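You operate a simulated robot arm through the tools that you are given. There is no shell and no other tool. Be economical: measure what you need, move in short steps, check, and stop when the job is done.

You run a simulated two-armed robot. Do the job below in one go: nothing can be reset, and whatever is moved stays where it is left.

## Task
Put the 10 slot gauge from the top of the feed bench on the top of the dryer and the 13 slot gauge on the top of the low shelf. Put the breaker plate from the steel stand top on the top of the feed bench. Push the stand drawer shut. Close the box door. Fetch the orange colour pot from the top of the feed bench and set it on the steel stand shelf. Push the feed drawer shut. Put the brush strip on the top of the feed bench away on the shelf of the air stand. Put the green grease tube from the top of the feed bench on the side shelf top. Put the plug gauge on the top of the feed bench away on the top of the service bench. Put the red tag from the top of the feed bench on top of the grey hose end there. Take the drip tray from the top of the low shelf and leave it on the top of the tank stand. Put the scoop cup on the top of the wooden table away on the flat end of the bench. Put the bag on the top of the steel table away on the shelf under the feed bench. The order of these instructions is free. What stands upright is to be set down upright.

It is judged by the outcome, as a careful person would: the job done as asked, and still so three seconds after it is handed in. It fails if anything else is knocked over, pushed out of place, dropped, spilled or broken.

## Robot
Two 7-joint arms with two-finger parallel grippers on one trunk, on a base that drives. Base frame: it is fixed to the floor where the robot stands at the start and does not move with it; the origin is under the middle of the robot, x ahead of it, y to its left, z up. Lengths are in m, angles in rad, forces in N, time in s.
The left shoulder is at the start at [0.05, 0.177, 1.179], the right one opposite. Places, roughly: top of the dryer [0.6, 2, 1.3]; top of the low shelf [0.5, -3.3, 0.7]; top of the feed bench [0.6, 0.6, 0.8]; stand drawer [0.2, 3.5, 0.8]; box door [0.5, 3.8, 1.1]; steel stand shelf [0.5, 2.7, 0.3]; feed drawer [0.3, 1.4, 0.7]; shelf of the air stand [0.4, 4.4, 0.4]; side shelf top [-2.6, 0.6, 0.8]; top of the service bench [0.5, 6.6, 0.9]; top of the tank stand [-1.7, -0.9, 0.4]; flat end of the bench [-2.2, 8.4, 0.9]; shelf under the feed bench [0.5, 0.6, 0.2]; breaker plate [0.75, 2.75, 1]; colour pot [0.5, 1.5, 0.75]; drip tray [0.5, -3, 0.75]; scoop cup [0.25, 8, 0.75]; bag [0.5, 10, 0.75]. Payload 3.43 kg a hand.
Tool frame (each hand has its own): the origin (TCP) lies between the finger pads and is the grasp point; the fingertips stand 0.034 m ahead of it; z points along the fingers, y is the line along which they close. Largest opening 0.128 m; finger width 0.024, thickness 0.012; the body of the gripper, 0.048 by 0.13 m, starts 0.096 m behind the TCP.
Orientation is that of the tool frame in the base frame, as [roll, pitch, yaw] about the fixed x, y, z axes, in that order (R = Rz(yaw) Ry(pitch) Rx(roll)). With the fingers straight down and closing along the base's y, the tool's x points along the base's -x, its y along +y and its z along -z.

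## Interface
- The arms move only by the tool jog_arm. It takes "left_steps", "right_steps" or both (then of equal length, played together; a hand with none holds still); each is text: rows parted by semicolons, each of 7 numbers parted by spaces: the shift along the base's x, y, z in m, then the turn, a rotation vector about the base's x, y, z in rad, then the closure, from 0 (fully open) to 1 (shut). In form: tx ty tz rx ry rz claw; .... A call has 1 to 8 rows; each row is the pose to reach, as a shift and turn from the pose commanded when the call began. Rows are played at 5 a second. More than 0.05 m and 0.15 rad between two rows, or a gripper value outside its range, and nothing of the call is played. A pose out of reach is approached as far as the arm can. The call stops where the force on the tool passes 40 N (or 10 N more than at its start, if that is more) or the arm is blocked; 0.2 s more then pass. Each finger travels about 0.108 m/s and halts on what it meets, pressing with about 36 N; the grip force reading is that of the motor and also rises with nothing between the fingers. The clock runs only during rows and for 0.2 s after the last one: add rows that repeat a pose to give the fingers time. The reply holds the time, the measured pose of the TCP, the force on the tool along the base axes, the opening and the grip force, in the units named above and with some noise.
- Cameras (640 x 400 px; columns grow to the right, rows downward): "scene" is now at [0.1563, -0.0092, 1.3394]; the picture's right is [-0.11, -0.99, 0.00], its down [-0.59, 0.07, -0.80] and it looks along [0.80, -0.09, -0.59] (base axes); focal length 214 px, centre (320, 200). "left" rides on the left gripper at [0.076, 0.011, -0.16] in its tool frame; the picture's right is [-0.15, 0.99, 0.00], its down [-0.88, -0.13, -0.46] and it looks along [-0.45, -0.07, 0.89] (tool axes); focal length 234 px, centre (320, 200). "right" rides on the right gripper at [0.076, -0.011, -0.16] in its tool frame; the picture's right is [0.15, 0.99, 0.00], its down [-0.88, 0.13, -0.45] and it looks along [-0.45, 0.07, 0.89] (tool axes); focal length 234 px, centre (320, 200). There is no depth. A picture from a camera that has moved, and an enlarged one, comes with that camera's place and axes in the base frame and with its lens.
- camera(camera): a new picture of that camera. The clock stands still meanwhile.
- raise_lower(by): slides the trunk up (or, below 0, down) by that many m; the arms and the scene camera ride with it, the base frame stays. It gives what a move gives, with no picture.
- drive_base(legs): drives the robot by 1 to 6 legs, each [ahead, turn to the left] in m and rad, along the robot's own axes; the way and the turn of a leg run together, so that a leg with both is an arc; at most 1.5 m and 3.142 rad a leg. The arms and the cameras ride along, it lands a little off, and it stops where it bumps. It gives what a move gives.
- turn_head(pan, tilt): turns the head with the scene camera to pan (to the left, within 1.396 rad either way) and tilt (down, from -0.506 to 1.204), counted from straight ahead of the robot. It gives what a move gives.
- close_up(camera, box): a new picture of the part [left, top, right, bottom] of that camera's present view, enlarged. The clock stands still meanwhile.
- finish_job(): hands the job in; it is judged then, once.

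Go step by step. Nothing tells you exact positions but the pictures and the camera data: compare them with the known pose of the tool, close in by small moves and look again before you grip or let go. The budget is 577 turns and 370 pictures, counting those below and the enlarged ones. Unless the task says otherwise, let go and move clear before handing in.

The tools are called after ">>>" as a command line: name --argument value ..., lists and objects as JSON in quotes. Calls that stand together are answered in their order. jog_arm: Moves the arms, as the interface text tells. Its arguments: {"type":"object","properties":{"left_steps":{"type":"string"},"right_steps":{"type":"string"}},"required":[]} The other tools are called the same way: raise_lower (by) slides the trunk up or down; drive_base (legs) drives the base; turn_head (pan, tilt) turns the head that bears the scene camera; camera (camera) takes a picture; close_up (camera, box) takes an enlarged picture of a part of a camera's view; finish_job () hands the job in.

At the start:

```text
time_s: 0.0
left_tcp_pos: [0.431, 0.0913, 1.1784]
left_tcp_rot: [3.141, 0.0, 3.141]
left_contact_force: [-0.8, 0.3, 0.4]
left_grip_width: 0.1283
left_grasp_force: 0.0
right_tcp_pos: [0.3753, -0.3064, 1.1834]
right_tcp_rot: [-3.142, 0.0, 3.141]
right_contact_force: [-0.3, -0.3, 0.4]
right_grip_width: 0.128
right_grasp_force: 0.1
trunk travel left (down, up): [-0.35, 0.051]
robot x, y, heading: [0.0028, -0.0022, -0.002]
head pan, tilt: [-0.112, 0.635]
```

scene: 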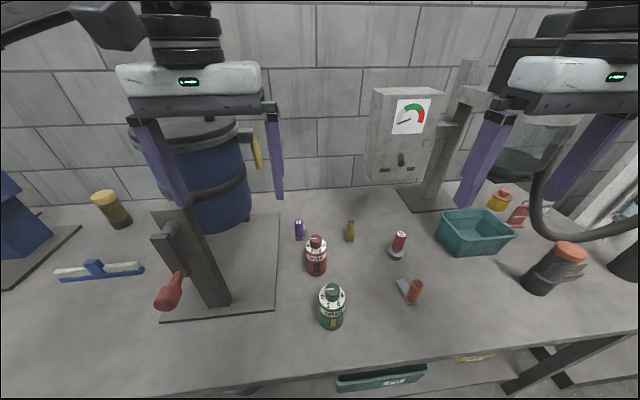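
right: 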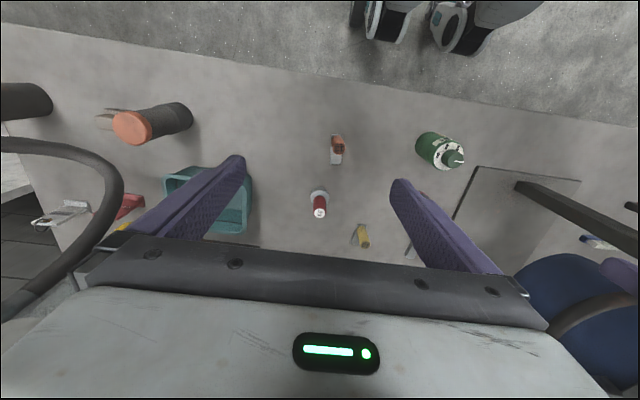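
left: 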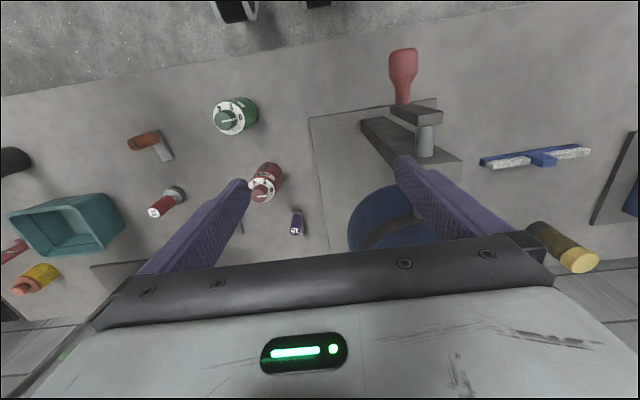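

The feed bench is ahead of me with small gauges, pots, a tray, a brush strip and more. I'll enlarge parts of the view to identify the items.

>>> close_up --camera "scene" --box '[260, 180, 460, 340]'

>>> close_up --camera "scene" --box '[420, 160, 640, 310]'

>>> close_up --camera "scene" --box '[0, 160, 260, 340]'

>>> close_up --camera "left" --box '[100, 80, 340, 260]'

```text
2.50 times, centred on (360, 260) of scene
camera zoom: at [0.1563, -0.0092, 1.3394], right [-0.11, -0.99, 0.0], down [-0.59, 0.07, -0.8], along [0.8, -0.09, -0.59], focal length 536 px, centre (220, 50)
```

zoom: 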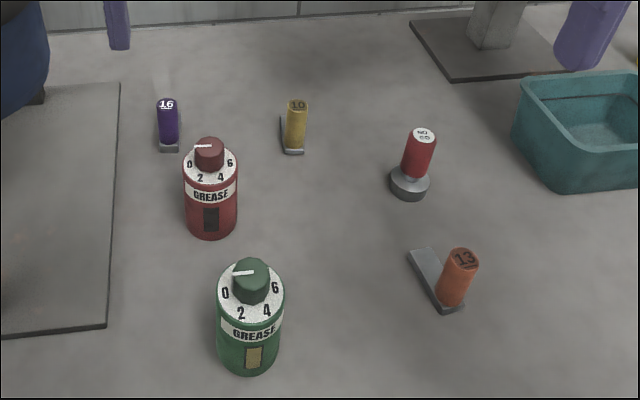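

```text
2.67 times, centred on (530, 235) of scene
camera zoom: at [0.1563, -0.0092, 1.3394], right [-0.11, -0.99, 0.0], down [-0.59, 0.07, -0.8], along [0.8, -0.09, -0.59], focal length 572 px, centre (-240, 107)
```

zoom: 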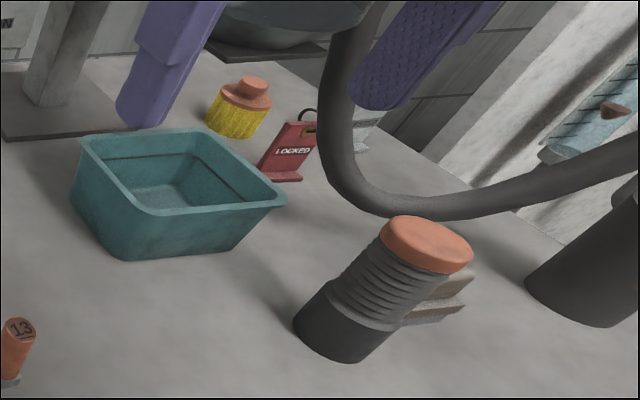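

```text
2.22 times, centred on (130, 250) of scene
camera zoom: at [0.1563, -0.0092, 1.3394], right [-0.11, -0.99, 0.0], down [-0.59, 0.07, -0.8], along [0.8, -0.09, -0.59], focal length 477 px, centre (742, 89)
```

zoom: 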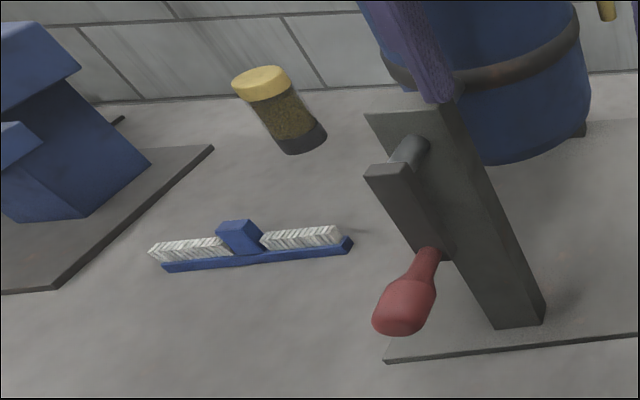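

```text
2.22 times, centred on (220, 170) of left
camera zoom: at [0.3547, 0.1027, 1.3384], right [0.15, 0.99, 0.0], down [0.88, -0.13, 0.46], along [0.45, -0.07, -0.89], focal length 520 px, centre (542, 267)
```

zoom: 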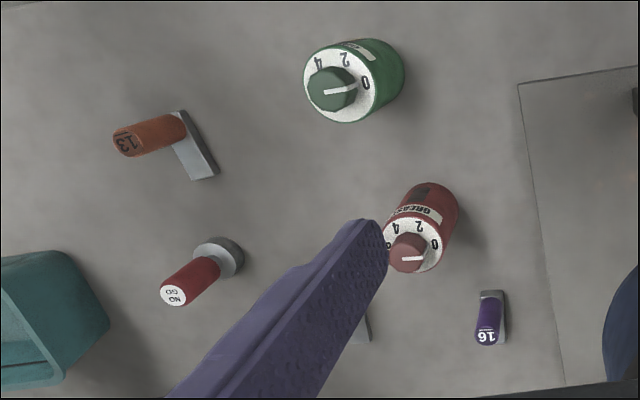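

The yellow gauge is 10, the orange one 13, the red NO GO piece is the plug gauge, and a red LOCKED tag stands near the teal tray. I'll look around by turning the head.

>>> turn_head --pan -1.0 --tilt 0.45

>>> camera --camera "scene"

>>> turn_head --pan 1.1 --tilt 0.4

>>> camera --camera "scene"

```text
time_s: 1.2
left_tcp_pos: [0.4306, 0.0913, 1.1782]
left_tcp_rot: [-3.141, 0.002, 3.14]
left_contact_force: [0.2, 0.4, 0.9]
left_grip_width: 0.1282
left_grasp_force: 0.1
right_tcp_pos: [0.3757, -0.3064, 1.1833]
right_tcp_rot: [-3.14, 0.002, 3.141]
right_contact_force: [0.3, 0.6, 0.5]
right_grip_width: 0.1281
right_grasp_force: 0.0
trunk travel left (down, up): [-0.35, 0.051]
robot x, y, heading: [0.0017, -0.0014, -0.003]
head pan, tilt: [-1.0, 0.45]
```

```text
362 pictures are left
camera scene: at [0.1193, -0.0768, 1.356], right [-0.84, -0.54, 0.0], down [-0.24, 0.37, -0.9], along [0.49, -0.76, -0.44], focal length 214 px, centre (320, 200)
```

scene: 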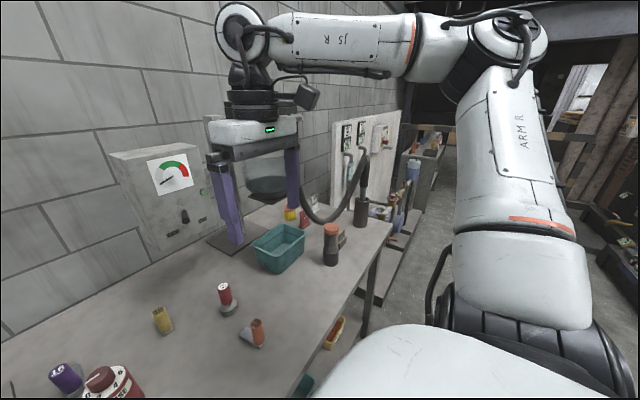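

```text
time_s: 3.2
left_tcp_pos: [0.4304, 0.0913, 1.1775]
left_tcp_rot: [3.141, 0.002, 3.141]
left_contact_force: [0.7, -0.2, -0.2]
left_grip_width: 0.1278
left_grasp_force: 0.1
right_tcp_pos: [0.3762, -0.3062, 1.1832]
right_tcp_rot: [3.141, 0.002, -3.141]
right_contact_force: [-0.1, 1.1, 0.4]
right_grip_width: 0.1281
right_grasp_force: 0.0
trunk travel left (down, up): [-0.35, 0.051]
robot x, y, heading: [0.0007, -0.0011, -0.006]
head pan, tilt: [1.1, 0.4]
```

```text
361 pictures are left
camera scene: at [0.1117, 0.083, 1.3607], right [0.89, -0.45, 0.0], down [-0.18, -0.35, -0.92], along [0.42, 0.82, -0.39], focal length 214 px, centre (320, 200)
```

scene: 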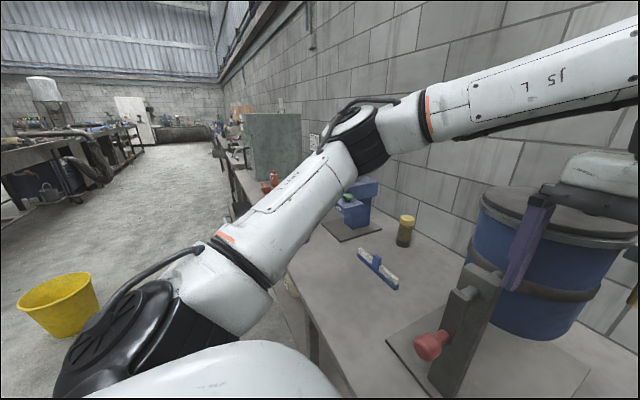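

The bench ends on the right near y≈-1. I'll zoom in on the right end to identify the hose ends and the tag.

>>> turn_head --pan -0.95 --tilt 0.45

>>> close_up --camera "scene" --box '[250, 110, 450, 290]'

>>> close_up --camera "right" --box '[0, 60, 240, 240]'

```text
time_s: 5.2
left_tcp_pos: [0.4312, 0.0914, 1.1785]
left_tcp_rot: [3.14, 0.001, 3.141]
left_contact_force: [0.2, 0.4, 0.2]
left_grip_width: 0.1279
left_grasp_force: 0.0
right_tcp_pos: [0.3752, -0.306, 1.1834]
right_tcp_rot: [-3.14, 0.002, 3.141]
right_contact_force: [-0.3, 0.2, 0.9]
right_grip_width: 0.1279
right_grasp_force: 0.0
trunk travel left (down, up): [-0.35, 0.051]
robot x, y, heading: [-0.0005, -0.0025, -0.003]
head pan, tilt: [-0.949, 0.45]
```

```text
2.22 times, centred on (350, 200) of scene
camera zoom: at [0.1231, -0.0742, 1.356], right [-0.81, -0.58, 0.0], down [-0.25, 0.35, -0.9], along [0.52, -0.73, -0.44], focal length 477 px, centre (253, 200)
```

zoom: 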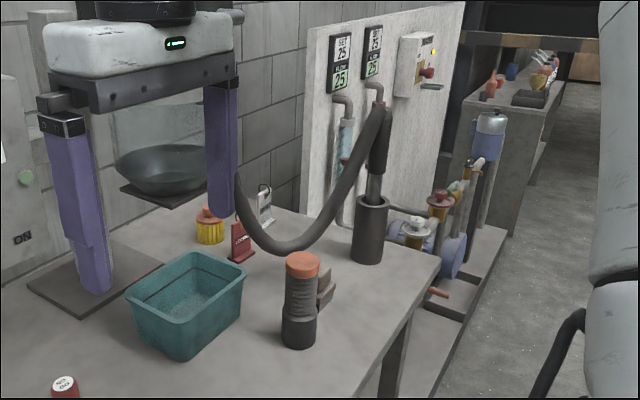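

```text
2.22 times, centred on (120, 150) of right
camera zoom: at [0.2988, -0.3157, 1.3436], right [-0.15, 0.99, 0.0], down [0.88, 0.13, 0.46], along [0.45, 0.07, -0.89], focal length 520 px, centre (764, 311)
```

zoom: 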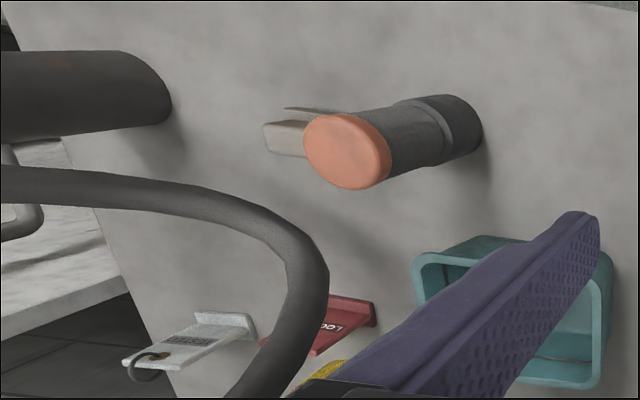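

The corrugated grey piece with the orange cap looks to be the "hose end"; the red LOCKED tag stands on an L foot behind it. I'll drive right along the bench to reach them.

>>> drive_base --legs '[[0, -1.571], [0.68, 0], [0, 1.571], [0.08, 0]]'

>>> turn_head --pan -0.3 --tilt 0.65

>>> camera --camera "scene"

>>> camera --camera "right"

```text
time_s: 17.2
left_tcp_pos: [0.457, -0.6008, 1.1822]
left_tcp_rot: [3.137, -0.002, 3.126]
left_contact_force: [-5.5, 0.7, -0.1]
left_grip_width: 0.1279
left_grasp_force: 0.1
right_tcp_pos: [0.3968, -0.9968, 1.1833]
right_tcp_rot: [3.141, -0.002, 3.116]
right_contact_force: [-0.5, 0.8, 0.0]
right_grip_width: 0.1282
right_grasp_force: 0.0
trunk travel left (down, up): [-0.35, 0.051]
robot x, y, heading: [0.0272, -0.6831, -0.028]
head pan, tilt: [-0.949, 0.45]
stopped in leg 4: the force on the tool passed its limit (the readings are from after the stop); the commanded pose is now the measured one
```

```text
time_s: 18.2
left_tcp_pos: [0.4568, -0.6012, 1.1823]
left_tcp_rot: [3.136, -0.002, 3.127]
left_contact_force: [-6.4, 0.9, 1.6]
left_grip_width: 0.1279
left_grasp_force: 0.0
right_tcp_pos: [0.3971, -0.9964, 1.1833]
right_tcp_rot: [3.141, 0.0, 3.116]
right_contact_force: [0.1, 0.2, 0.6]
right_grip_width: 0.1278
right_grasp_force: 0.1
trunk travel left (down, up): [-0.35, 0.051]
robot x, y, heading: [0.0328, -0.6837, -0.026]
head pan, tilt: [-0.3, 0.649]
```

```text
358 pictures are left
camera scene: at [0.1803, -0.7102, 1.3383], right [-0.32, -0.95, 0.0], down [-0.57, 0.19, -0.8], along [0.76, -0.25, -0.6], focal length 214 px, centre (320, 200)
```

scene: 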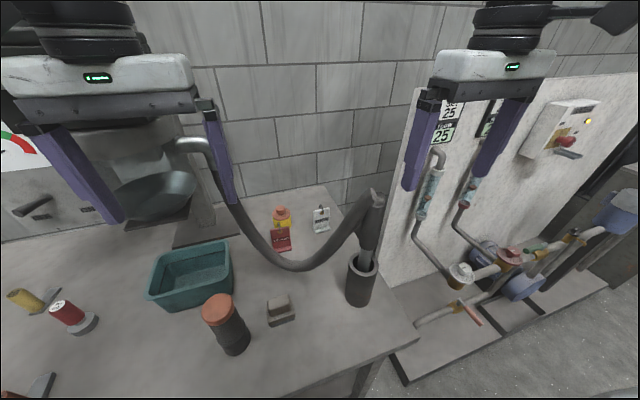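

```text
357 pictures are left
camera right: at [0.3198, -1.0043, 1.3434], right [-0.12, 0.99, 0.0], down [0.88, 0.11, 0.46], along [0.45, 0.06, -0.89], focal length 234 px, centre (320, 200)
```

right: 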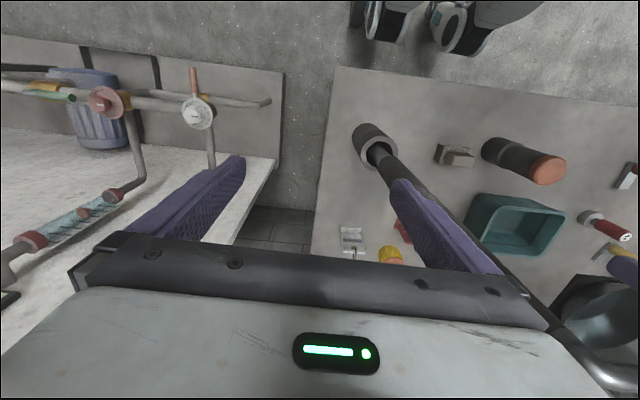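

The left hand touched the hopper's pipe. I'll back off a little and tuck the left arm back toward me.

>>> drive_base --legs '[[-0.06, 0]]'

>>> jog_arm --left_steps "-0.04 0.04 0 0 0 0 0; -0.08 0.06 0 0 0 0 0; -0.12 0.08 0 0 0 0 0; -0.15 0.1 0 0 0 0 0"

>>> camera --camera "scene"

```text
time_s: 19.2
left_tcp_pos: [0.3958, -0.5989, 1.1808]
left_tcp_rot: [3.135, -0.001, 3.128]
left_contact_force: [-0.2, 0.2, -0.4]
left_grip_width: 0.1278
left_grasp_force: 0.0
right_tcp_pos: [0.3369, -0.9956, 1.184]
right_tcp_rot: [3.14, 0.0, 3.116]
right_contact_force: [-0.5, 1.1, 0.1]
right_grip_width: 0.1279
right_grasp_force: 0.1
trunk travel left (down, up): [-0.35, 0.051]
robot x, y, heading: [-0.0283, -0.6781, -0.025]
head pan, tilt: [-0.3, 0.649]
```

```text
refused: row 1 steps farther than a row can; nothing moved
```

```text
356 pictures are left
camera scene: at [0.1208, -0.7087, 1.3383], right [-0.32, -0.95, 0.0], down [-0.57, 0.19, -0.8], along [0.76, -0.25, -0.6], focal length 214 px, centre (320, 200)
```

scene: 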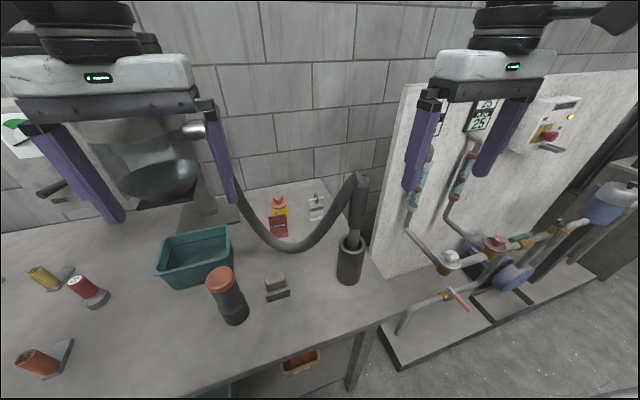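

The bench top comes out at about z=0.834 from two views, with the tag near (0.61,-0.74) and the hose-end top near (0.39,-0.60,0.98). I'll tuck the left arm and lift the right hand over the tag to look down.

>>> jog_arm --left_steps "-0.03 0.03 0 0 0 0 0; -0.06 0.06 0 0 0 0 0; -0.09 0.09 0 0 0 0 0; -0.11 0.12 0.02 0 0 0 0" --right_steps "0 0 0.045 0 0 0 0; 0.0 0.02 0.09 0 0 0 0; 0.02 0.06 0.1 0 0 0 0; 0.05 0.1 0.1 0 0 0 0"

>>> jog_arm --right_steps "0.03 0.035 0 0 0 0 0; 0.06 0.07 0 0 0 0 0; 0.09 0.105 0 0 0 0 0; 0.12 0.12 0 0 0 0 0;0.14 0.15 0 0 0 0 0"

>>> camera --camera "right"

>>> camera --camera "scene"

```text
time_s: 20.2
left_tcp_pos: [0.2885, -0.4804, 1.2007]
left_tcp_rot: [3.135, -0.006, 3.128]
left_contact_force: [-0.4, 0.2, 0.5]
left_grip_width: 0.1283
left_grasp_force: 0.2
right_tcp_pos: [0.3886, -0.8988, 1.2807]
right_tcp_rot: [-3.141, -0.001, 3.112]
right_contact_force: [0.0, 0.7, -0.5]
right_grip_width: 0.1279
right_grasp_force: 0.1
right hand out of reach, approached as far as the arm can: row 4
trunk travel left (down, up): [-0.35, 0.051]
robot x, y, heading: [-0.0271, -0.6788, -0.023]
head pan, tilt: [-0.3, 0.649]
```

```text
time_s: 21.4
left_tcp_pos: [0.2868, -0.481, 1.2002]
left_tcp_rot: [3.137, -0.004, 3.126]
left_contact_force: [-0.4, 0.1, 0.1]
left_grip_width: 0.128
left_grasp_force: 0.1
right_tcp_pos: [0.4129, -0.882, 1.2299]
right_tcp_rot: [-3.141, -0.001, 3.117]
right_contact_force: [-0.1, -0.7, 0.1]
right_grip_width: 0.1281
right_grasp_force: 0.0
right hand out of reach, approached as far as the arm can: row 1, 2, 3, 4, 5
trunk travel left (down, up): [-0.35, 0.051]
robot x, y, heading: [-0.0303, -0.6812, -0.025]
head pan, tilt: [-0.3, 0.649]
```

```text
355 pictures are left
camera right: at [0.3375, -0.8898, 1.3902], right [-0.12, 0.99, 0.0], down [0.88, 0.11, 0.46], along [0.45, 0.06, -0.89], focal length 234 px, centre (320, 200)
```

right: 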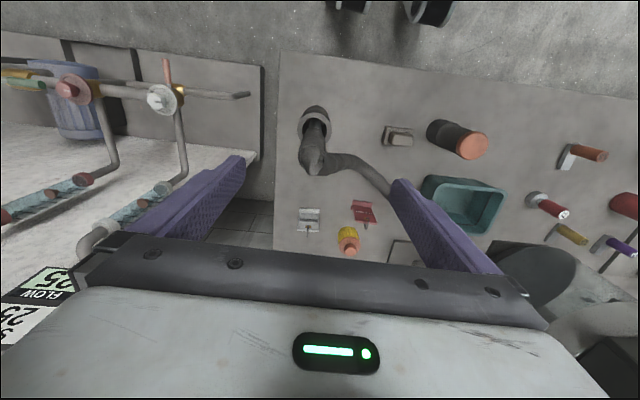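

```text
354 pictures are left
camera scene: at [0.1223, -0.7089, 1.3381], right [-0.32, -0.95, 0.0], down [-0.57, 0.19, -0.8], along [0.75, -0.25, -0.61], focal length 214 px, centre (320, 200)
```

scene: 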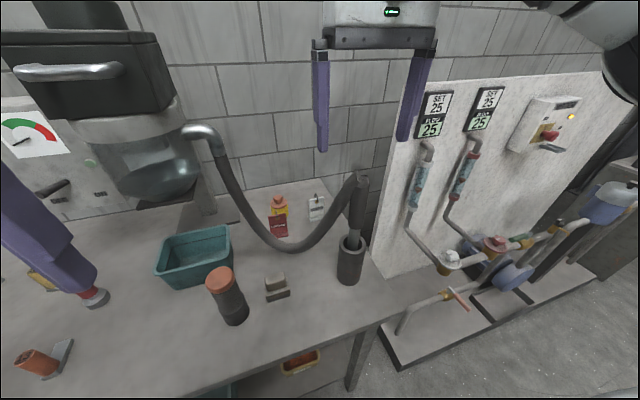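

The hose's lowest point is near (0.49,-0.77,0.91), in front of the tag. I'll zoom in on the tag, then raise the trunk and edge closer to reach over it.

>>> close_up --camera "right" --box '[280, 100, 520, 260]'

>>> close_up --camera "scene" --box '[180, 160, 400, 320]'

>>> raise_lower --by 0.05

```text
2.50 times, centred on (400, 180) of right
camera zoom: at [0.3375, -0.8898, 1.3902], right [-0.12, 0.99, 0.0], down [0.88, 0.11, 0.46], along [0.45, 0.06, -0.89], focal length 585 px, centre (120, 250)
```

zoom: 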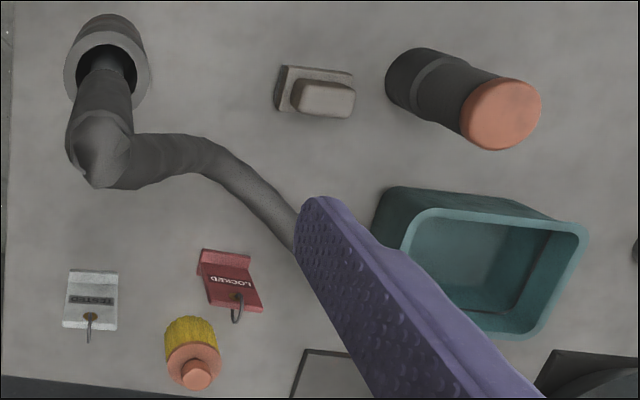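

```text
2.50 times, centred on (290, 240) of scene
camera zoom: at [0.1223, -0.7089, 1.3381], right [-0.32, -0.95, 0.0], down [-0.57, 0.19, -0.8], along [0.75, -0.25, -0.61], focal length 536 px, centre (395, 100)
```

zoom: 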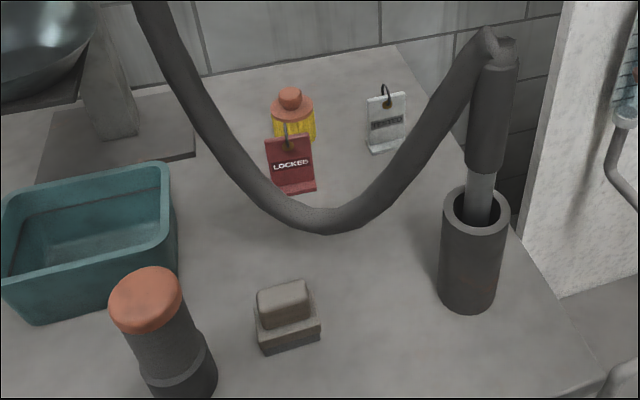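

```text
time_s: 22.3
left_tcp_pos: [0.2865, -0.4804, 1.25]
left_tcp_rot: [3.136, -0.002, 3.126]
left_contact_force: [0.5, 0.4, 0.4]
left_grip_width: 0.1282
left_grasp_force: 0.1
right_tcp_pos: [0.4134, -0.8822, 1.2803]
right_tcp_rot: [3.141, -0.001, 3.116]
right_contact_force: [-0.5, 0.3, -0.8]
right_grip_width: 0.128
right_grasp_force: 0.0
trunk travel left (down, up): [-0.4, 0.001]
robot x, y, heading: [-0.0301, -0.679, -0.022]
head pan, tilt: [-0.3, 0.649]
```

The red tag stands facing me, about 5 cm wide along y, with its foot front at x≈0.607, y≈-0.742. I'll drive slightly closer, then move above it.

>>> drive_base --legs '[[0.08, 0]]'

>>> jog_arm --right_steps "0.02 0.04 0 0 0 0.05 0.3; 0.05 0.07 0 0 0 0.1 0.4; 0.08 0.1 0 0 0 0.1 0.4; 0.11 0.13 0 0 0 0.1 0.4;0.14 0.14 0 0 0 0.1 0.4"

```text
time_s: 23.4
left_tcp_pos: [0.3672, -0.4829, 1.25]
left_tcp_rot: [3.136, -0.003, 3.125]
left_contact_force: [-0.1, -0.4, -0.5]
left_grip_width: 0.1282
left_grasp_force: 0.1
right_tcp_pos: [0.4948, -0.884, 1.2801]
right_tcp_rot: [-3.141, -0.001, 3.116]
right_contact_force: [0.1, -0.1, 0.0]
right_grip_width: 0.1282
right_grasp_force: 0.1
trunk travel left (down, up): [-0.4, 0.001]
robot x, y, heading: [0.0488, -0.6764, -0.023]
head pan, tilt: [-0.3, 0.649]
```

```text
time_s: 24.6
left_tcp_pos: [0.367, -0.4832, 1.2503]
left_tcp_rot: [3.135, -0.004, 3.125]
left_contact_force: [-0.5, -0.5, 0.1]
left_grip_width: 0.1282
left_grasp_force: 0.0
right_tcp_pos: [0.5046, -0.8779, 1.2491]
right_tcp_rot: [-3.141, 0.001, -3.068]
right_contact_force: [-1.3, 0.2, 0.0]
right_grip_width: 0.0769
right_grasp_force: 0.0
right hand out of reach, approached as far as the arm can: row 1, 2, 3, 4, 5
trunk travel left (down, up): [-0.4, 0.001]
robot x, y, heading: [0.0526, -0.6819, -0.028]
head pan, tilt: [-0.3, 0.649]
```

Reach is short at this height, so I'll come in lower over the sagging part of the hose, along y≈-0.74.

>>> jog_arm --right_steps "-0.035 0.03 0 0 0 0 0.4; -0.07 0.06 0 0 0 0 0.4; -0.08 0.1 -0.01 0 0 0 0.4; -0.08 0.138 -0.03 0 0 0 0.4; -0.08 0.138 -0.07 0 0 0 0.4; -0.08 0.138 -0.11 0 0 0 0.4; -0.08 0.138 -0.15 0 0 0 0.4"

>>> camera --camera "right"

>>> camera --camera "scene"

```text
time_s: 26.2
left_tcp_pos: [0.3678, -0.4826, 1.25]
left_tcp_rot: [3.136, -0.005, 3.126]
left_contact_force: [-0.4, 0.4, -1.1]
left_grip_width: 0.1279
left_grasp_force: 0.0
right_tcp_pos: [0.4218, -0.7983, 1.1351]
right_tcp_rot: [3.141, 0.0, -3.069]
right_contact_force: [1.3, 0.3, 0.1]
right_grip_width: 0.077
right_grasp_force: 0.0
right hand out of reach, approached as far as the arm can: row 2, 3, 4, 5, 6, 7
trunk travel left (down, up): [-0.4, 0.001]
robot x, y, heading: [0.0497, -0.6835, -0.024]
head pan, tilt: [-0.3, 0.649]
```

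```text
351 pictures are left
camera right: at [0.3463, -0.8124, 1.2944], right [-0.22, 0.98, 0.0], down [0.87, 0.19, 0.46], along [0.44, 0.1, -0.89], focal length 234 px, centre (320, 200)
```

right: 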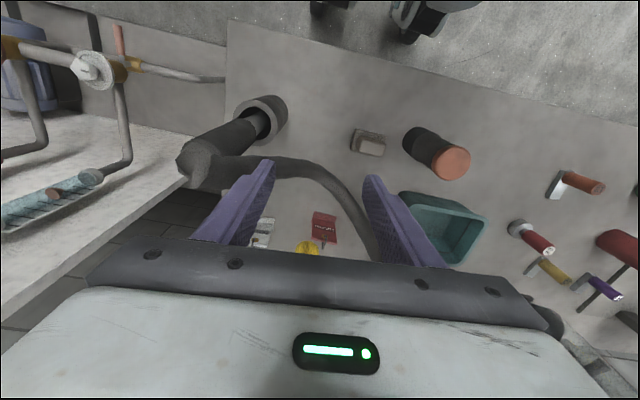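

```text
350 pictures are left
camera scene: at [0.2033, -0.7111, 1.388], right [-0.32, -0.95, 0.0], down [-0.57, 0.19, -0.8], along [0.75, -0.25, -0.61], focal length 214 px, centre (320, 200)
```

scene: 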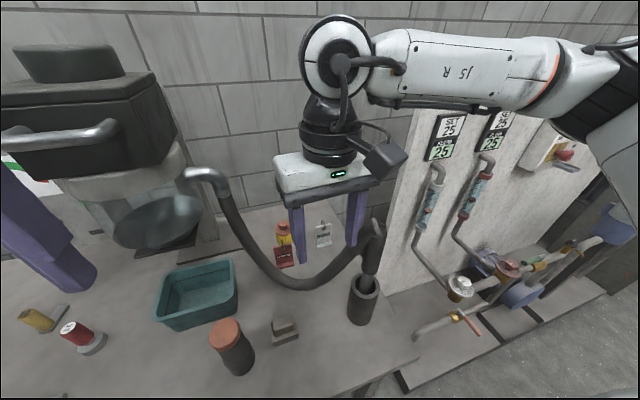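

The arm seems limited by joints rather than length here. I'll try moving toward +y and lower in small steps.

>>> jog_arm --right_steps "0.0 0.02 -0.02 0 0 0 0.4; 0.0 0.04 -0.04 0 0 0 0.4; 0.02 0.06 -0.05 0 0 0 0.4; 0.04 0.06 -0.06 0 0 0 0.4"

```text
time_s: 27.2
left_tcp_pos: [0.3673, -0.4823, 1.2503]
left_tcp_rot: [3.137, -0.002, 3.126]
left_contact_force: [0.1, 0.1, 0.7]
left_grip_width: 0.128
left_grasp_force: 0.1
right_tcp_pos: [0.4381, -0.8008, 1.08]
right_tcp_rot: [3.141, 0.002, -3.068]
right_contact_force: [-0.6, 0.9, -0.1]
right_grip_width: 0.0769
right_grasp_force: 0.1
right hand out of reach, approached as far as the arm can: row 1, 2, 3, 4
trunk travel left (down, up): [-0.4, 0.001]
robot x, y, heading: [0.0485, -0.6838, -0.027]
head pan, tilt: [-0.3, 0.649]
```

The hand stops at about y=-0.80 whatever I ask, likely a joint limit. I'll pull the hand back and turn the base left so the tag lies farther to my right side.

>>> jog_arm --right_steps "-0.03 -0.0 0.0 0 0 0 0.4; -0.06 0 0.0 0 0 0 0.4; -0.08 0 0.0 0 0 0 0.4"

>>> drive_base --legs '[[0, 0.42]]'

>>> jog_arm --right_steps "0.02 -0.02 0.0 0 0 -0.1 0.4; 0.04 -0.04 0.0 0 0 -0.2 0.4; 0.06 -0.06 0 0 0 -0.3 0.4; 0.08 -0.08 0 0 0 -0.4 0.4"

>>> camera --camera "right"

```text
time_s: 28.0
left_tcp_pos: [0.3667, -0.4829, 1.2513]
left_tcp_rot: [3.136, 0.0, 3.128]
left_contact_force: [0.5, -0.6, -0.7]
left_grip_width: 0.1277
left_grasp_force: 0.2
right_tcp_pos: [0.3583, -0.7999, 1.0789]
right_tcp_rot: [3.141, -0.001, -3.069]
right_contact_force: [0.9, -0.2, 0.2]
right_grip_width: 0.0769
right_grasp_force: 0.0
trunk travel left (down, up): [-0.4, 0.001]
robot x, y, heading: [0.0474, -0.6812, -0.028]
head pan, tilt: [-0.3, 0.649]
```

```text
time_s: 29.6
left_tcp_pos: [0.26, -0.3723, 1.2498]
left_tcp_rot: [3.138, -0.003, -2.742]
left_contact_force: [-0.9, -0.2, 0.0]
left_grip_width: 0.128
left_grasp_force: 0.2
right_tcp_pos: [0.3801, -0.6656, 1.0782]
right_tcp_rot: [3.141, 0.0, -2.656]
right_contact_force: [-0.6, 1.2, -0.2]
right_grip_width: 0.077
right_grasp_force: 0.0
trunk travel left (down, up): [-0.4, 0.001]
robot x, y, heading: [0.0498, -0.676, 0.387]
head pan, tilt: [-0.3, 0.649]
```

```text
time_s: 30.6
left_tcp_pos: [0.2613, -0.3727, 1.2513]
left_tcp_rot: [3.138, -0.003, -2.744]
left_contact_force: [0.4, 0.2, 0.5]
left_grip_width: 0.128
left_grasp_force: 0.1
right_tcp_pos: [0.461, -0.748, 1.0783]
right_tcp_rot: [3.14, -0.001, -3.054]
right_contact_force: [0.2, -0.8, 0.0]
right_grip_width: 0.0765
right_grasp_force: 0.1
trunk travel left (down, up): [-0.4, 0.001]
robot x, y, heading: [0.0528, -0.6823, 0.395]
head pan, tilt: [-0.3, 0.649]
```

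```text
349 pictures are left
camera right: at [0.386, -0.7643, 1.2388], right [-0.23, 0.97, 0.0], down [0.87, 0.21, 0.46], along [0.44, 0.11, -0.89], focal length 234 px, centre (320, 200)
```

right: 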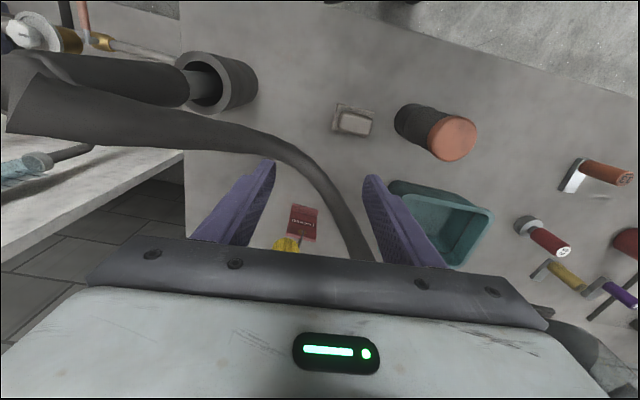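

Now it moves freely. I'll go forward over the hose's sag and look at the tag between the fingers.

>>> jog_arm --right_steps "0.04 0.0 0.0 0 0 0 0.4; 0.08 0 0.0 0 0 0 0.4; 0.12 0 0 0 0 0 0.4; 0.14 0 0 0 0 0 0.4"

>>> close_up --camera "right" --box '[190, 100, 430, 260]'

>>> camera --camera "scene"

```text
time_s: 31.6
left_tcp_pos: [0.2603, -0.3717, 1.2509]
left_tcp_rot: [3.137, -0.004, -2.743]
left_contact_force: [0.3, -0.5, 0.0]
left_grip_width: 0.128
left_grasp_force: 0.1
right_tcp_pos: [0.6021, -0.7459, 1.0799]
right_tcp_rot: [-3.141, 0.0, -3.054]
right_contact_force: [-0.5, -0.2, 0.0]
right_grip_width: 0.0768
right_grasp_force: 0.0
trunk travel left (down, up): [-0.4, 0.001]
robot x, y, heading: [0.0523, -0.679, 0.391]
head pan, tilt: [-0.3, 0.649]
```

```text
2.50 times, centred on (310, 180) of right
camera zoom: at [0.5259, -0.7627, 1.239], right [-0.23, 0.97, 0.0], down [0.87, 0.21, 0.46], along [0.44, 0.11, -0.89], focal length 585 px, centre (345, 250)
```

zoom: 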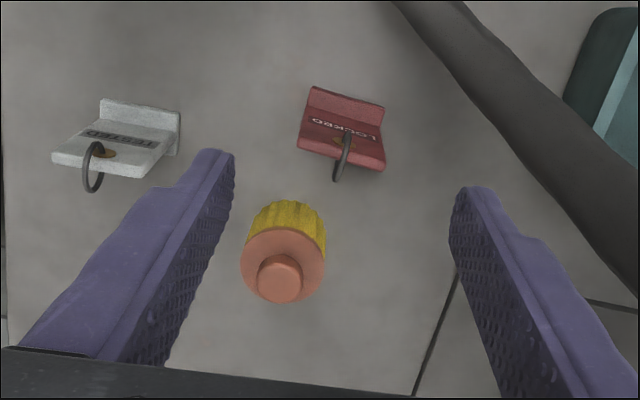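

```text
347 pictures are left
camera scene: at [0.2012, -0.647, 1.3881], right [0.09, -1.0, 0.0], down [-0.6, -0.05, -0.8], along [0.79, 0.07, -0.6], focal length 214 px, centre (320, 200)
```

scene: 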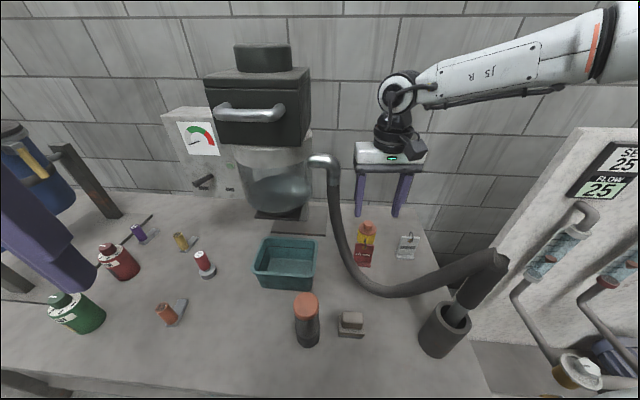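

The tag's foot front edge is along y at x≈0.61, y from -0.763 to -0.714, with the plate just behind. I'll descend around it and grip.

>>> jog_arm --right_steps "0.014 0.007 -0.04 0 0 -0.04 0.3; 0.026 0.007 -0.08 0 0 -0.04 0.3; 0.026 0.007 -0.12 0 0 -0.04 0.3; 0.026 0.007 -0.15 0 0 -0.04 0.3"

>>> camera --camera "right"

>>> close_up --camera "scene" --box '[300, 140, 460, 320]'

```text
time_s: 32.6
left_tcp_pos: [0.2608, -0.3727, 1.2509]
left_tcp_rot: [3.136, -0.003, -2.743]
left_contact_force: [0.0, -0.1, 0.8]
left_grip_width: 0.1281
left_grasp_force: 0.0
right_tcp_pos: [0.6267, -0.738, 0.9289]
right_tcp_rot: [3.138, 0.0, -3.094]
right_contact_force: [0.8, 0.0, 0.2]
right_grip_width: 0.0898
right_grasp_force: 0.0
trunk travel left (down, up): [-0.4, 0.001]
robot x, y, heading: [0.0544, -0.678, 0.384]
head pan, tilt: [-0.3, 0.649]
```

```text
346 pictures are left
camera right: at [0.5507, -0.7516, 1.0887], right [-0.19, 0.98, 0.0], down [0.87, 0.17, 0.46], along [0.45, 0.09, -0.89], focal length 234 px, centre (320, 200)
```

right: 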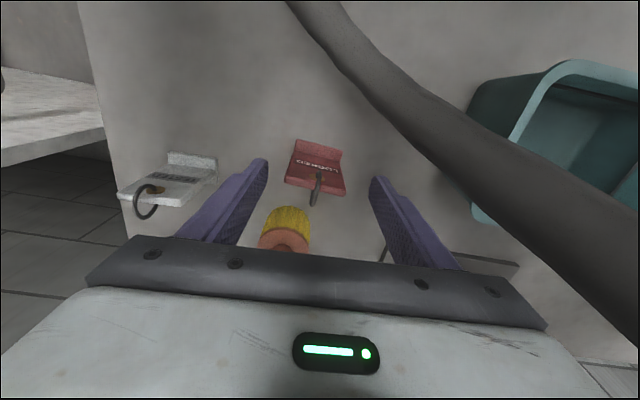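

```text
2.22 times, centred on (380, 230) of scene
camera zoom: at [0.2014, -0.6472, 1.3882], right [0.09, -1.0, 0.0], down [-0.6, -0.05, -0.8], along [0.79, 0.07, -0.6], focal length 477 px, centre (187, 133)
```

zoom: 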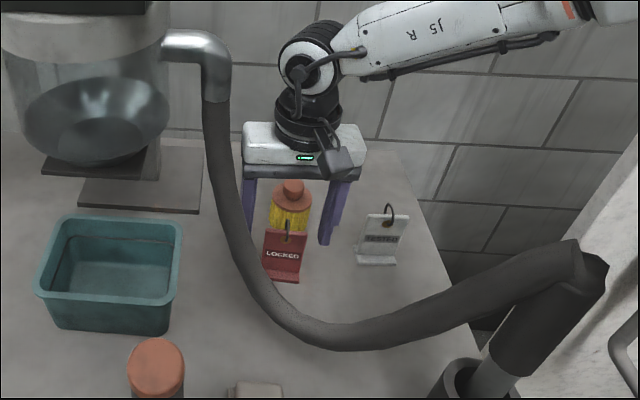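

The tag is well centred between the fingers. I'll go down the last 5 cm and close.

>>> jog_arm --right_steps "0.005 0 -0.03 0 0 0 0.3; 0.005 0 -0.052 0 0 0 0.3; 0.005 0 -0.052 0 0 0 0.7; 0.005 0 -0.052 0 0 0 0.8; 0.005 0 -0.052 0 0 0 0.8"

>>> camera --camera "right"

```text
time_s: 33.8
left_tcp_pos: [0.2606, -0.3723, 1.2512]
left_tcp_rot: [3.135, -0.004, -2.742]
left_contact_force: [0.1, 0.5, -0.5]
left_grip_width: 0.1279
left_grasp_force: 0.1
right_tcp_pos: [0.6184, -0.7541, 0.8928]
right_tcp_rot: [3.139, 0.003, -3.094]
right_contact_force: [0.3, -0.8, -0.4]
right_grip_width: 0.0256
right_grasp_force: 0.0
right hand out of reach, approached as far as the arm can: row 1, 2, 3, 4, 5
trunk travel left (down, up): [-0.4, 0.001]
robot x, y, heading: [0.0502, -0.681, 0.388]
head pan, tilt: [-0.3, 0.649]
```

```text
344 pictures are left
camera right: at [0.543, -0.7673, 1.0525], right [-0.19, 0.98, 0.0], down [0.87, 0.17, 0.46], along [0.45, 0.09, -0.89], focal length 234 px, centre (320, 200)
```

right: 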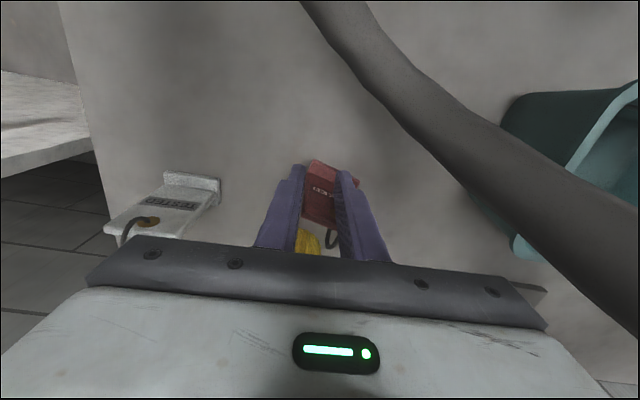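

The arm ran out of reach and closed off-centre. I'll open, rise a little, look, then drive nearer.

>>> jog_arm --right_steps "0 0 0 0 0 0 0.3; 0 0 0 0 0 0 0.3; 0 0 0.03 0 0 0 0.3; 0 0 0.06 0 0 0 0.3"

>>> camera --camera "right"

```text
time_s: 34.8
left_tcp_pos: [0.2598, -0.3726, 1.251]
left_tcp_rot: [3.136, -0.005, -2.742]
left_contact_force: [0.2, -0.3, 0.4]
left_grip_width: 0.128
left_grasp_force: 0.0
right_tcp_pos: [0.6193, -0.7549, 0.9543]
right_tcp_rot: [3.141, -0.002, -3.094]
right_contact_force: [-0.3, 0.2, -0.4]
right_grip_width: 0.0894
right_grasp_force: 0.1
trunk travel left (down, up): [-0.4, 0.001]
robot x, y, heading: [0.0465, -0.6801, 0.39]
head pan, tilt: [-0.3, 0.649]
```

```text
343 pictures are left
camera right: at [0.5431, -0.7678, 1.1138], right [-0.19, 0.98, 0.0], down [0.87, 0.17, 0.46], along [0.45, 0.09, -0.89], focal length 234 px, centre (320, 200)
```

right: 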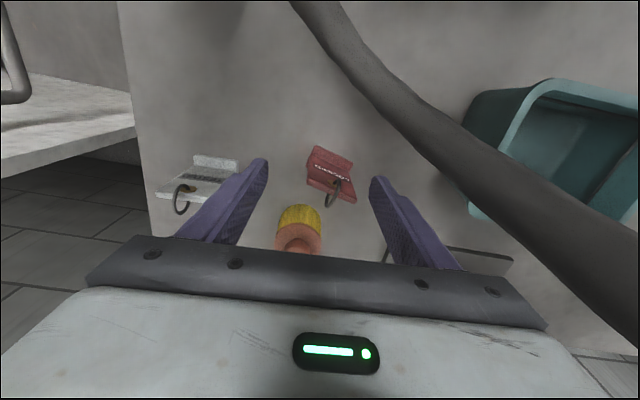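

The tag still stands but turned by about 0.25 rad. I'll match its yaw and test whether the arm reaches there in that orientation.

>>> jog_arm --right_steps "0 0.005 0 0 0 -0.1 0.3; 0.005 0.01 0 0 0 -0.2 0.3; 0.01 0.015 0 0 0 -0.3 0.3; 0.016 0.019 0 0 0 -0.3 0.3"

```text
time_s: 35.8
left_tcp_pos: [0.2611, -0.3727, 1.2505]
left_tcp_rot: [3.136, -0.003, -2.741]
left_contact_force: [0.6, -0.5, 0.6]
left_grip_width: 0.1279
left_grasp_force: 0.1
right_tcp_pos: [0.6356, -0.7355, 0.9537]
right_tcp_rot: [3.141, -0.001, 2.885]
right_contact_force: [0.7, 0.1, -0.4]
right_grip_width: 0.0897
right_grasp_force: 0.1
trunk travel left (down, up): [-0.4, 0.001]
robot x, y, heading: [0.048, -0.6816, 0.391]
head pan, tilt: [-0.3, 0.649]
```

That pose is reachable. Now I'll lower in a couple of steps with the fingers open and check before closing.

>>> jog_arm --right_steps "0 0 -0.03 0 0 0 0.3; 0 0 -0.05 0 0 0 0.3; 0 0 -0.07 0 0 0 0.3"

>>> camera --camera "right"

```text
time_s: 36.6
left_tcp_pos: [0.2612, -0.3718, 1.2506]
left_tcp_rot: [3.138, -0.004, -2.742]
left_contact_force: [-0.7, -0.2, -0.6]
left_grip_width: 0.1282
left_grasp_force: 0.1
right_tcp_pos: [0.6237, -0.7507, 0.8973]
right_tcp_rot: [3.137, 0.003, 2.888]
right_contact_force: [0.1, -1.0, 0.2]
right_grip_width: 0.0897
right_grasp_force: 0.1
right hand out of reach, approached as far as the arm can: row 2, 3
trunk travel left (down, up): [-0.4, 0.001]
robot x, y, heading: [0.0506, -0.6815, 0.391]
head pan, tilt: [-0.3, 0.649]
```

```text
342 pictures are left
camera right: at [0.5465, -0.7416, 1.0582], right [0.11, 0.99, 0.0], down [0.88, -0.1, 0.46], along [0.46, -0.05, -0.89], focal length 234 px, centre (320, 200)
```

right: 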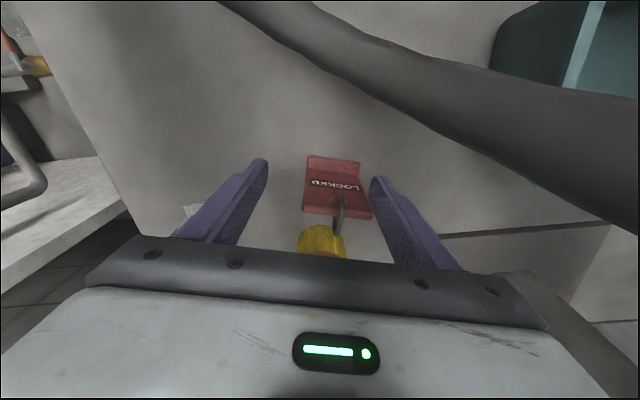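

Lowering the trunk should help the arm get down. I'll lift the hand and then lower the trunk by the same amount.

>>> jog_arm --right_steps "0.0 0 0.03 0 0 0 0.3; 0.006 0.005 0.06 0 0 0 0.3; 0.012 0.015 0.1 0 0 0 0.3; 0.012 0.015 0.13 0 0 0 0.3; 0.012 0.015 0.16 0 0 0 0.3"

>>> raise_lower --by -0.12

>>> camera --camera "right"

```text
time_s: 37.8
left_tcp_pos: [0.2603, -0.3725, 1.2505]
left_tcp_rot: [3.138, -0.003, -2.742]
left_contact_force: [-0.6, 0.1, -0.3]
left_grip_width: 0.128
left_grasp_force: 0.2
right_tcp_pos: [0.6339, -0.7359, 1.0608]
right_tcp_rot: [3.141, 0.001, 2.889]
right_contact_force: [-0.4, -0.2, 0.4]
right_grip_width: 0.0897
right_grasp_force: 0.0
trunk travel left (down, up): [-0.4, 0.001]
robot x, y, heading: [0.0488, -0.6787, 0.387]
head pan, tilt: [-0.3, 0.649]
```

```text
time_s: 39.3
left_tcp_pos: [0.2603, -0.372, 1.1309]
left_tcp_rot: [3.137, -0.002, -2.744]
left_contact_force: [0.0, 0.0, 0.0]
left_grip_width: 0.1279
left_grasp_force: 0.0
right_tcp_pos: [0.634, -0.7364, 0.9396]
right_tcp_rot: [3.139, 0.001, 2.889]
right_contact_force: [-0.2, 0.5, 0.6]
right_grip_width: 0.0896
right_grasp_force: 0.0
trunk travel left (down, up): [-0.28, 0.121]
robot x, y, heading: [0.0499, -0.6844, 0.387]
head pan, tilt: [-0.3, 0.649]
```

```text
341 pictures are left
camera right: at [0.5572, -0.7262, 1.1001], right [0.11, 0.99, 0.0], down [0.88, -0.09, 0.46], along [0.45, -0.05, -0.89], focal length 234 px, centre (320, 200)
```

right: 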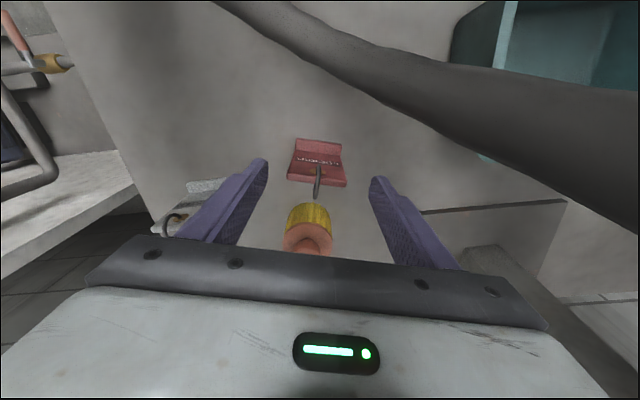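

Aligned nicely. Descend 6 cm and grip.

>>> jog_arm --right_steps "0 -0.002 -0.03 0 0 0 0.3; 0 -0.002 -0.058 0 0 0 0.3; 0 -0.002 -0.058 0 0 0 0.3"

```text
time_s: 40.1
left_tcp_pos: [0.259, -0.373, 1.1297]
left_tcp_rot: [3.137, -0.005, -2.742]
left_contact_force: [-0.2, -0.6, 0.4]
left_grip_width: 0.1281
left_grasp_force: 0.0
right_tcp_pos: [0.6336, -0.7383, 0.8823]
right_tcp_rot: [3.139, 0.0, 2.889]
right_contact_force: [-0.2, -0.1, 0.1]
right_grip_width: 0.0898
right_grasp_force: 0.0
trunk travel left (down, up): [-0.28, 0.121]
robot x, y, heading: [0.0507, -0.6813, 0.387]
head pan, tilt: [-0.3, 0.649]
```

Reached. Closing on the tag.

>>> jog_arm --right_steps "0 0 0 0 0 0 0.5; 0 0 0 0 0 0 0.62; 0 0 0 0 0 0 0.75; 0 0 0 0 0 0 0.75"

>>> camera --camera "right"

```text
time_s: 41.1
left_tcp_pos: [0.2605, -0.3723, 1.1309]
left_tcp_rot: [3.136, -0.003, -2.741]
left_contact_force: [1.4, -0.9, 0.0]
left_grip_width: 0.1279
left_grasp_force: 0.0
right_tcp_pos: [0.6349, -0.7387, 0.8826]
right_tcp_rot: [-3.141, 0.0, 2.888]
right_contact_force: [-0.1, 0.2, 0.1]
right_grip_width: 0.0546
right_grasp_force: 36.5
trunk travel left (down, up): [-0.28, 0.121]
robot x, y, heading: [0.0508, -0.6806, 0.389]
head pan, tilt: [-0.3, 0.649]
```

```text
340 pictures are left
camera right: at [0.5567, -0.729, 1.0427], right [0.11, 0.99, 0.0], down [0.89, -0.09, 0.46], along [0.45, -0.05, -0.89], focal length 234 px, centre (320, 200)
```

right: 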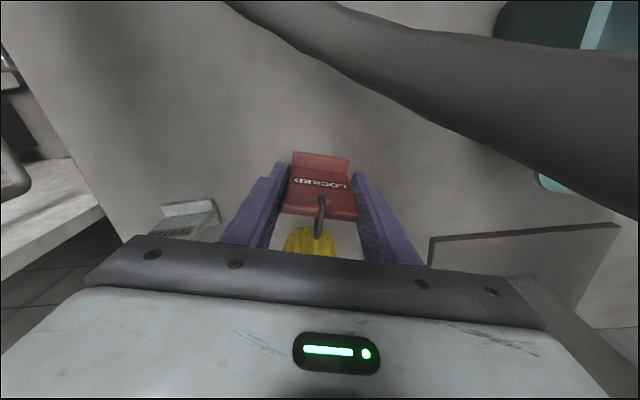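

Gripped (5.5 cm). I'll lift it and bring it back over the hose's sag.

>>> jog_arm --right_steps "0 0 0.04 0 0 0 0.75; 0 0 0.08 0 0 0 0.75; 0 0 0.12 0 0 0 0.75; 0 0 0.16 0 0 0 0.75; 0 0 0.2 0 0 0 0.75; 0 0 0.22 0 0 0 0.75"

>>> jog_arm --right_steps "-0.045 0 0 0 0 0 0.75; -0.09 0 0 0 0 0 0.75; -0.13 0 0 0 0 0 0.75; -0.17 0 0 0 0 0 0.75; -0.2 0.02 0 0 0 0 0.75; -0.23 0.04 0 0 0 0 0.75;-0.23 0.07 0 0 0 0 0.75"

>>> camera --camera "scene"

>>> camera --camera "right"

```text
time_s: 42.5
left_tcp_pos: [0.2605, -0.3711, 1.1309]
left_tcp_rot: [3.137, -0.004, -2.742]
left_contact_force: [-0.8, -0.2, -0.1]
left_grip_width: 0.1282
left_grasp_force: 0.0
right_tcp_pos: [0.6346, -0.7381, 1.1005]
right_tcp_rot: [3.141, 0.002, 2.889]
right_contact_force: [0.6, -0.5, -0.9]
right_grip_width: 0.0544
right_grasp_force: 36.0
trunk travel left (down, up): [-0.28, 0.121]
robot x, y, heading: [0.0489, -0.6813, 0.389]
head pan, tilt: [-0.3, 0.649]
```

```text
time_s: 44.1
left_tcp_pos: [0.262, -0.3709, 1.1303]
left_tcp_rot: [3.137, -0.005, -2.743]
left_contact_force: [0.3, -0.2, -1.0]
left_grip_width: 0.1278
left_grasp_force: 0.0
right_tcp_pos: [0.4047, -0.6665, 1.1017]
right_tcp_rot: [-3.14, -0.001, 2.887]
right_contact_force: [-0.4, 0.2, -1.7]
right_grip_width: 0.0542
right_grasp_force: 36.2
trunk travel left (down, up): [-0.28, 0.121]
robot x, y, heading: [0.0526, -0.6792, 0.387]
head pan, tilt: [-0.3, 0.649]
```

```text
339 pictures are left
camera scene: at [0.2024, -0.6465, 1.2679], right [0.09, -1.0, 0.0], down [-0.6, -0.05, -0.8], along [0.79, 0.07, -0.61], focal length 214 px, centre (320, 200)
```

scene: 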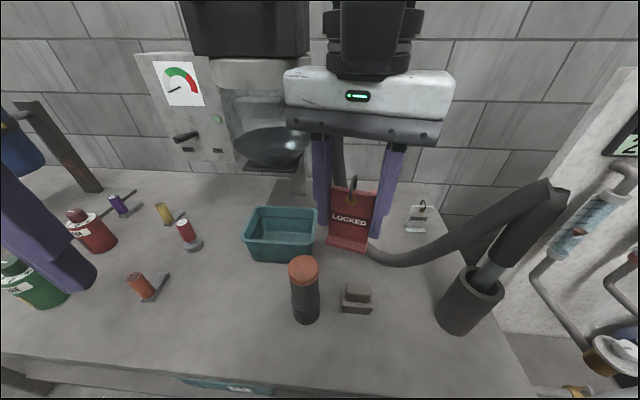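

```text
338 pictures are left
camera right: at [0.328, -0.6559, 1.2626], right [0.11, 0.99, 0.0], down [0.89, -0.1, 0.45], along [0.45, -0.05, -0.89], focal length 234 px, centre (320, 200)
```

right: 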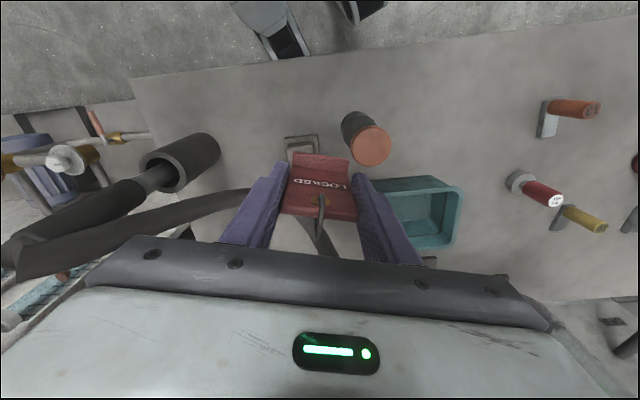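

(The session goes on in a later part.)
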